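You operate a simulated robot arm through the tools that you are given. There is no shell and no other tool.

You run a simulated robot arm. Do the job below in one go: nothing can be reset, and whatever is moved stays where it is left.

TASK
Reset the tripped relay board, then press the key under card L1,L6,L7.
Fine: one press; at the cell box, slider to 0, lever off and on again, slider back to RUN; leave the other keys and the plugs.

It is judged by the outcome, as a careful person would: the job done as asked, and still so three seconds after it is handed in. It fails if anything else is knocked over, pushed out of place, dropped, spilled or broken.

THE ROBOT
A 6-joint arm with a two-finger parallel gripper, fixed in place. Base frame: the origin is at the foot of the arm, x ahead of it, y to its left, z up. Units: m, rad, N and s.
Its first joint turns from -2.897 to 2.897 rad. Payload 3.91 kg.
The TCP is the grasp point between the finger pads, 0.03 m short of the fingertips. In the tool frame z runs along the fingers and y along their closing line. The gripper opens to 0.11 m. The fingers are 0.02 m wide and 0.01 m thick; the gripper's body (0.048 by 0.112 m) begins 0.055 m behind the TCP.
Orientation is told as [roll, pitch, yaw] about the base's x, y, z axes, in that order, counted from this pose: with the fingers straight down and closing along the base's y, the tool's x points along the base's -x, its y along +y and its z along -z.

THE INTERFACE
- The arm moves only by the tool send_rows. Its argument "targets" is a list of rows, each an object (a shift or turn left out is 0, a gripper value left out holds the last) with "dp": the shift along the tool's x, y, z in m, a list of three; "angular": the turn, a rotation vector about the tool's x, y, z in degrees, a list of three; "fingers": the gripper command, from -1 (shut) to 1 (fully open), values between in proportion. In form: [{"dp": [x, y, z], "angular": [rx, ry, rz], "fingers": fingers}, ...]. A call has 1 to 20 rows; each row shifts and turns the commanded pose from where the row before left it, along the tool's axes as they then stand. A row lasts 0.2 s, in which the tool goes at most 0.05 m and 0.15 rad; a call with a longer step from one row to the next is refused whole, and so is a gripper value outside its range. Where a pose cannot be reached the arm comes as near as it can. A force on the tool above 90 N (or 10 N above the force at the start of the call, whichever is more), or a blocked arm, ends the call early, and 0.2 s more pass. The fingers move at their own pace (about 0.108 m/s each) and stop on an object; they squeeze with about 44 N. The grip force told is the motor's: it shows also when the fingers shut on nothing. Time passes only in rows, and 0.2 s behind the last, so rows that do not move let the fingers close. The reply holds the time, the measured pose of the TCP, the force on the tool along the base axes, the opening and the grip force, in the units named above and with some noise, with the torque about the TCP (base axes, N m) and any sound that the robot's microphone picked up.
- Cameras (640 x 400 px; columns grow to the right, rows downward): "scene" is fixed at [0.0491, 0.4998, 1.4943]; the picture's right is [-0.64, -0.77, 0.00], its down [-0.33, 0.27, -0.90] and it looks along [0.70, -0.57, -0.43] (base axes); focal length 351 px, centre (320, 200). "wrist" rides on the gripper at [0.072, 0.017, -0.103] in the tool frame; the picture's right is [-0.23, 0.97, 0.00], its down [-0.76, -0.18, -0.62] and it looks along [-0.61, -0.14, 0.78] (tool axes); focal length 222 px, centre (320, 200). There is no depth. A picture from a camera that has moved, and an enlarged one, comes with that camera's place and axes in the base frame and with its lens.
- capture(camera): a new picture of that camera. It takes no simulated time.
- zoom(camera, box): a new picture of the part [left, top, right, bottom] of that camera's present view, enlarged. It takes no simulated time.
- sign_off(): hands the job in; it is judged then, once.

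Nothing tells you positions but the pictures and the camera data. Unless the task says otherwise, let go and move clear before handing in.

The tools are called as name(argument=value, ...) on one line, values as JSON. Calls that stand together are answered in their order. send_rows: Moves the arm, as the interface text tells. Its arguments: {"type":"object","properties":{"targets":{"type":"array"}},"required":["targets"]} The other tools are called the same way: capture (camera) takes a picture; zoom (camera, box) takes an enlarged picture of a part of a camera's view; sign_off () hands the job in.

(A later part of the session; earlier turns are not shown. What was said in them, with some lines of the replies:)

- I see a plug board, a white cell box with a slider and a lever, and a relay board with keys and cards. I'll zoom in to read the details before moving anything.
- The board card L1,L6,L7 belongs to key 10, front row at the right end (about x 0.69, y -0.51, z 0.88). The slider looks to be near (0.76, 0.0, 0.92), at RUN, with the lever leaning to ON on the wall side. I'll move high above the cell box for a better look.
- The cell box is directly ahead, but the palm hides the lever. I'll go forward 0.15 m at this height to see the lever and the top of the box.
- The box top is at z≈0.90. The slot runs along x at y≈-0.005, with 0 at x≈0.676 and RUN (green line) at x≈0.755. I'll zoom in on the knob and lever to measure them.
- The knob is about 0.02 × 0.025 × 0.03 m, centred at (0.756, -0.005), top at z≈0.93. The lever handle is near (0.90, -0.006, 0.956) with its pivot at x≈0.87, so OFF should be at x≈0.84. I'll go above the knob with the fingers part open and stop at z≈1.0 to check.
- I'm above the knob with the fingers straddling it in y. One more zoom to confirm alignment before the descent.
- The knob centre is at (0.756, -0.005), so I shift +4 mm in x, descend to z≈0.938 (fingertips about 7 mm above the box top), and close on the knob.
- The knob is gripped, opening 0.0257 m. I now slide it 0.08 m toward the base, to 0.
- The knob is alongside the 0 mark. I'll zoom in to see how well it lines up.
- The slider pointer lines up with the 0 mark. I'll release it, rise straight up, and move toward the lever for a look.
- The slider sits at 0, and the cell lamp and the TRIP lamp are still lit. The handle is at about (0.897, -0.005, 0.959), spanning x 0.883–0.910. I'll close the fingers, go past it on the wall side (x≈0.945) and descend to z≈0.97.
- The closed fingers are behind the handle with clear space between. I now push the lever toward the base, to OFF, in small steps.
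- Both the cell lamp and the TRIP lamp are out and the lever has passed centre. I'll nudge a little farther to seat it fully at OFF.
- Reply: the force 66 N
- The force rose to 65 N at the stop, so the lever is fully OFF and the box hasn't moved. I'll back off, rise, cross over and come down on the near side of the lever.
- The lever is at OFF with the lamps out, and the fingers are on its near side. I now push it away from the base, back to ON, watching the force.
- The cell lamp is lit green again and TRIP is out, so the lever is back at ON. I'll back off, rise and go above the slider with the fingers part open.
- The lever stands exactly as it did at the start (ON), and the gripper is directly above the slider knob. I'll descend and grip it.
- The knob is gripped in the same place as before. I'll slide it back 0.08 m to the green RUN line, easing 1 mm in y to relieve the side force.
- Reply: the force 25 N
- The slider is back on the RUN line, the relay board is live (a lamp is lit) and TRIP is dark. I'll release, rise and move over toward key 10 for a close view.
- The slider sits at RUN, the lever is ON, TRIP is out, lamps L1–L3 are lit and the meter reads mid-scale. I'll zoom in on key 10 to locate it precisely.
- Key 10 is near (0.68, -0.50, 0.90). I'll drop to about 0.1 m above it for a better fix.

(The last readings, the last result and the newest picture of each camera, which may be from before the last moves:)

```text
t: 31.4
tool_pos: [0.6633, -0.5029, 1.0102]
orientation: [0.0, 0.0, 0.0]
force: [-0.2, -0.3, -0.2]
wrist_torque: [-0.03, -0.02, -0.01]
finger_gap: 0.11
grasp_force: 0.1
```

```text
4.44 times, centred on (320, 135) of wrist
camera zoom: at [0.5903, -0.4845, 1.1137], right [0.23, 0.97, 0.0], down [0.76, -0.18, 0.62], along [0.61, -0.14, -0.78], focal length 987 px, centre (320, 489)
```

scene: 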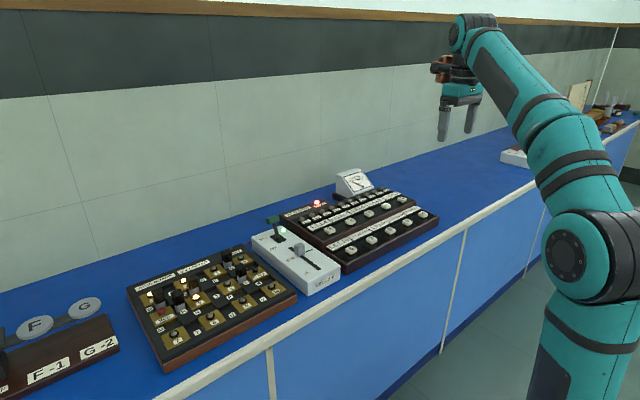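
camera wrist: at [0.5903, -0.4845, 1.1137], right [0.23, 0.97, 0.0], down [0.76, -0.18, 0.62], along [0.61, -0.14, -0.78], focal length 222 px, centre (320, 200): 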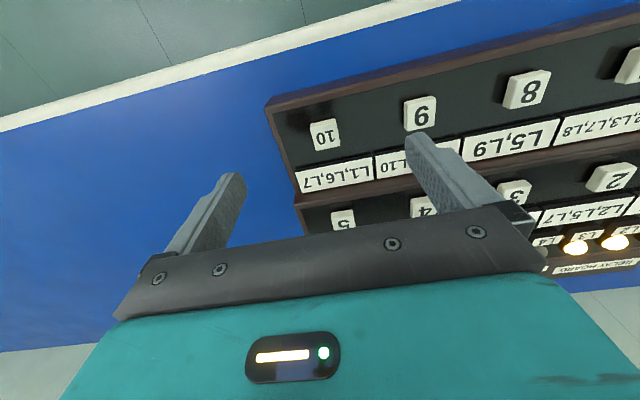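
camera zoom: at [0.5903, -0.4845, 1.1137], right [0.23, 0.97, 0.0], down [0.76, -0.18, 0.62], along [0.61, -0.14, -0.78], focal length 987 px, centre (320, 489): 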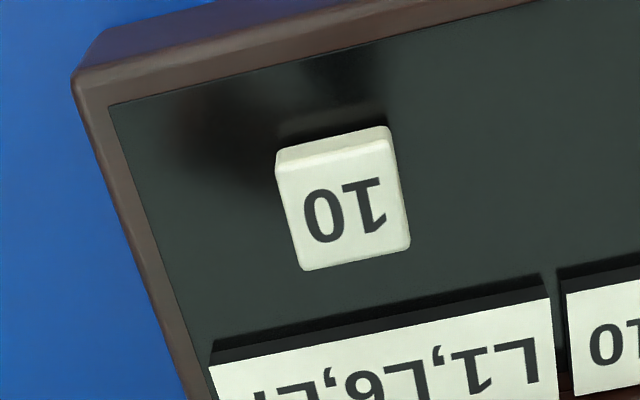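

Key 10's top is centred at about (0.677, -0.499), z≈0.905. I'll close the fingers, centre over it and lower the tips to about 12 mm above the key.

send_rows(targets=[{"dp": [-0.0145, 0.003, 0], "fingers": -1}, {"dp": [0, 0, 0]}, {"dp": [0, 0, 0.03]}, {"dp": [0, 0, 0.02]}, {"dp": [0, 0, 0.012]}, {"dp": [0, 0, 0]}, {"dp": [0, 0, 0]}])

capture(camera="wrist")

zoom(camera="wrist", box=[260, 100, 380, 190])

zoom(camera="scene", box=[380, 165, 460, 235])

```text
t: 33.0
tool_pos: [0.6769, -0.4976, 0.947]
orientation: [-0.001, 0.0, 0.0]
force: [0.0, 0.8, -0.2]
wrist_torque: [-0.02, 0.02, 0.0]
finger_gap: 0.0002
grasp_force: 37.8
```

```text
taken
camera wrist: at [0.6033, -0.4799, 1.0504], right [0.23, 0.97, 0.0], down [0.76, -0.18, 0.62], along [0.61, -0.14, -0.78], focal length 222 px, centre (320, 200)
```

wrist: 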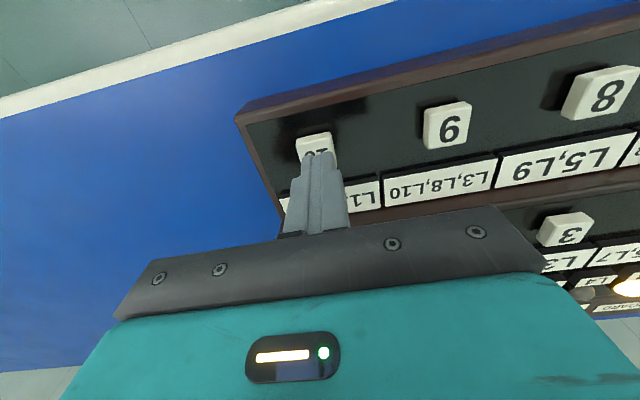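

```text
4.44 times, centred on (320, 145) of wrist
camera zoom: at [0.6033, -0.4799, 1.0504], right [0.23, 0.97, 0.0], down [0.76, -0.18, 0.62], along [0.61, -0.14, -0.78], focal length 987 px, centre (320, 444)
```

zoom: 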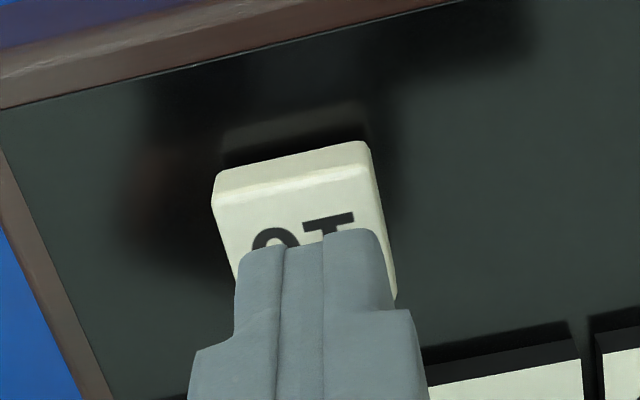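

```text
5.71 times, centred on (420, 200) of scene
camera zoom: at [0.0491, 0.4998, 1.4943], right [-0.64, -0.77, 0.0], down [-0.33, 0.27, -0.9], along [0.7, -0.57, -0.43], focal length 2004 px, centre (-251, 200)
```

zoom: 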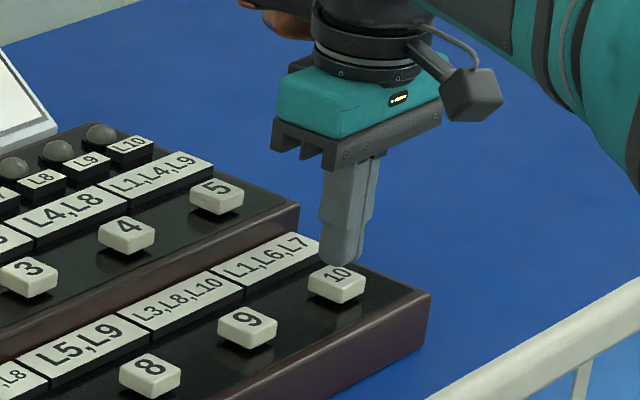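

The tips are within about 2 mm of the key centre. I'll correct -2 mm in y and lower slowly toward contact.

send_rows(targets=[{"dp": [0, -0.002, 0]}, {"dp": [0, 0, 0.004]}, {"dp": [0, 0, 0.004]}, {"dp": [0, 0, 0.002]}, {"dp": [0, 0, 0]}])

zoom(camera="wrist", box=[260, 100, 380, 190])

zoom(camera="scene", box=[390, 185, 450, 235])

```text
t: 34.2
tool_pos: [0.6765, -0.5008, 0.937]
orientation: [0.001, 0.0, 0.001]
force: [-1.1, 0.3, 0.0]
wrist_torque: [-0.01, 0.01, 0.0]
finger_gap: 0.0
grasp_force: 37.4
```

```text
4.44 times, centred on (320, 145) of wrist
camera zoom: at [0.603, -0.4819, 1.0404], right [0.23, 0.97, 0.0], down [0.76, -0.18, 0.62], along [0.61, -0.14, -0.78], focal length 987 px, centre (320, 444)
```

zoom: 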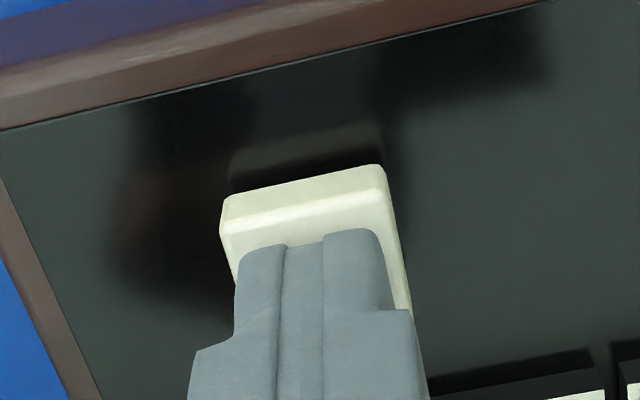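

```text
8.00 times, centred on (420, 210) of scene
camera zoom: at [0.0491, 0.4998, 1.4943], right [-0.64, -0.77, 0.0], down [-0.33, 0.27, -0.9], along [0.7, -0.57, -0.43], focal length 2806 px, centre (-480, 120)
```

zoom: 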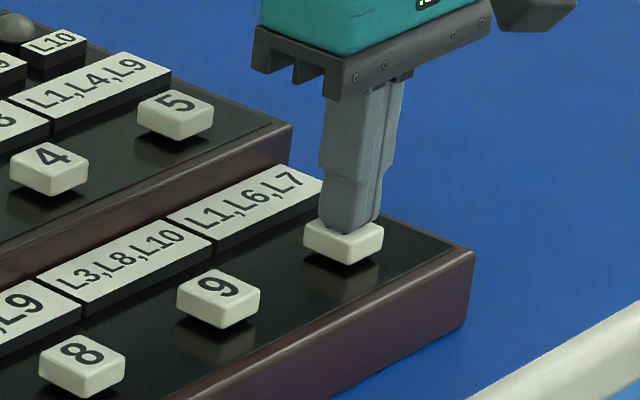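

The tips are just above the key, with no contact force yet. I'll press in 1.5 mm steps.

send_rows(targets=[{"dp": [0, 0, 0.0015]}, {"dp": [0, 0, 0.0015]}, {"dp": [0, 0, 0.0015]}, {"dp": [0, 0, 0]}])

zoom(camera="scene", box=[260, 170, 450, 290])

```text
t: 35.2
tool_pos: [0.6773, -0.4994, 0.9323]
orientation: [-0.002, 0.0, 0.001]
force: [0.0, -2.0, 2.0]
wrist_torque: [0.01, 0.01, 0.0]
finger_gap: 0.0002
grasp_force: 37.7
heard: click
```

```text
3.33 times, centred on (355, 230) of scene
camera zoom: at [0.0491, 0.4998, 1.4943], right [-0.64, -0.77, 0.0], down [-0.33, 0.27, -0.9], along [0.7, -0.57, -0.43], focal length 1169 px, centre (203, 100)
```

zoom: 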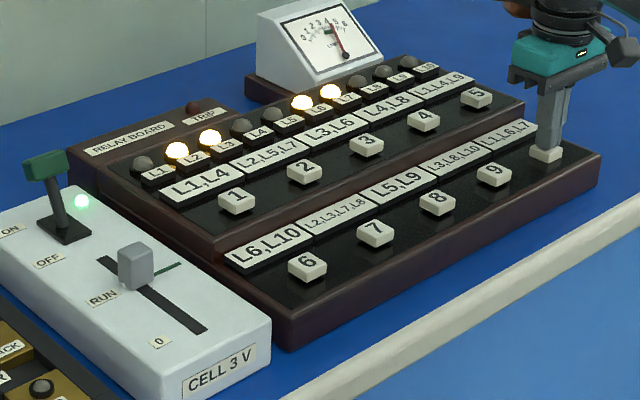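

I heard the click and the lamps toggled: L1 is out and L6 and L7 are lit, so the single press registered. I now lift straight off and move clear.

send_rows(targets=[{"dp": [0, 0, -0.02]}, {"dp": [0, 0, -0.04]}, {"dp": [0, 0, -0.05]}, {"dp": [0, 0, -0.05]}, {"dp": [0, 0, -0.05]}, {"dp": [0.04, 0, 0]}, {"dp": [0, 0, 0], "fingers": 0.1}, {"dp": [0, 0, 0]}])

zoom(camera="scene", box=[240, 160, 450, 300])

capture(camera="scene")

```text
t: 37.0
tool_pos: [0.636, -0.5003, 1.1438]
orientation: [-0.001, -0.001, 0.0]
force: [0.2, 0.8, -0.2]
wrist_torque: [0.0, 0.01, 0.0]
finger_gap: 0.0602
grasp_force: 0.1
```

```text
2.86 times, centred on (345, 230) of scene
camera zoom: at [0.0491, 0.4998, 1.4943], right [-0.64, -0.77, 0.0], down [-0.33, 0.27, -0.9], along [0.7, -0.57, -0.43], focal length 1002 px, centre (249, 114)
```

zoom: 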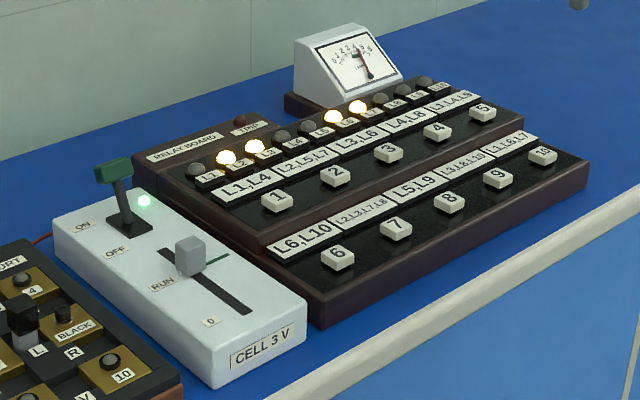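

```text
taken
```

scene: 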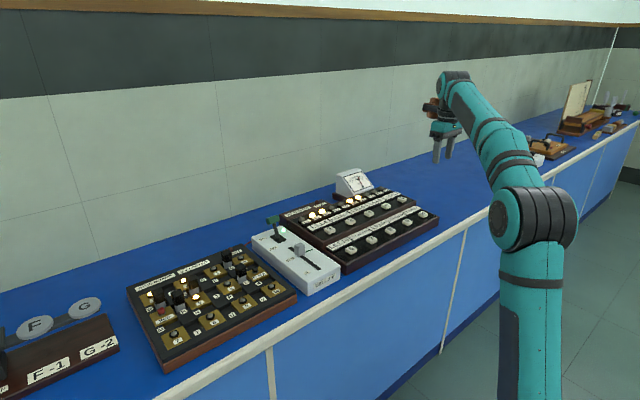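

Everything stands as wanted: lever ON, slider at RUN, TRIP dark, key 10 pressed once, arm clear. I'll wait a few seconds to check that it stays so.

send_rows(targets=[{"dp": [0, 0, 0]}, {"dp": [0, 0, 0]}, {"dp": [0, 0, 0]}, {"dp": [0, 0, 0]}, {"dp": [0, 0, 0]}, {"dp": [0, 0, 0]}, {"dp": [0, 0, 0]}, {"dp": [0, 0, 0]}, {"dp": [0, 0, 0]}, {"dp": [0, 0, 0]}, {"dp": [0, 0, 0]}, {"dp": [0, 0, 0]}, {"dp": [0, 0, 0]}, {"dp": [0, 0, 0]}, {"dp": [0, 0, 0]}])

zoom(camera="scene", box=[240, 160, 450, 300])

```text
t: 40.2
tool_pos: [0.6352, -0.4985, 1.145]
orientation: [-0.001, -0.001, -0.001]
force: [-0.1, 0.9, 0.1]
wrist_torque: [-0.03, 0.0, -0.01]
finger_gap: 0.0605
grasp_force: 0.1
```

```text
2.86 times, centred on (345, 230) of scene
camera zoom: at [0.0491, 0.4998, 1.4943], right [-0.64, -0.77, 0.0], down [-0.33, 0.27, -0.9], along [0.7, -0.57, -0.43], focal length 1002 px, centre (249, 114)
```

zoom: 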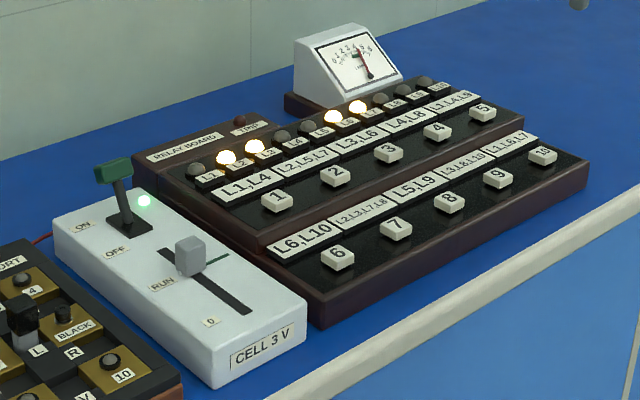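

After three seconds nothing has changed: TRIP is out and the lamps are steady. I'm handing the job in.

sign_off()

```text
The job is handed in.
```

The relay board is reset, and key 10, the one under card L1,L6,L7, has been pressed once. I handed the job in after checking that nothing changed for about three seconds.

- **Reset:** I moved the slider to 0, pushed the lever to OFF and back to ON, then slid the slider back to the green RUN line. The TRIP lamp went out when the lever reached OFF and has stayed out. The cell box lamp is lit green again.
- **Key press:** Key 10 clicked once. Lamp L1 went off and L6 and L7 came on; L2 and L3 stayed lit.
- **Everything else:** I did not touch the other keys or the plugs, and the cell box did not shift. The arm is raised clear of the bench.
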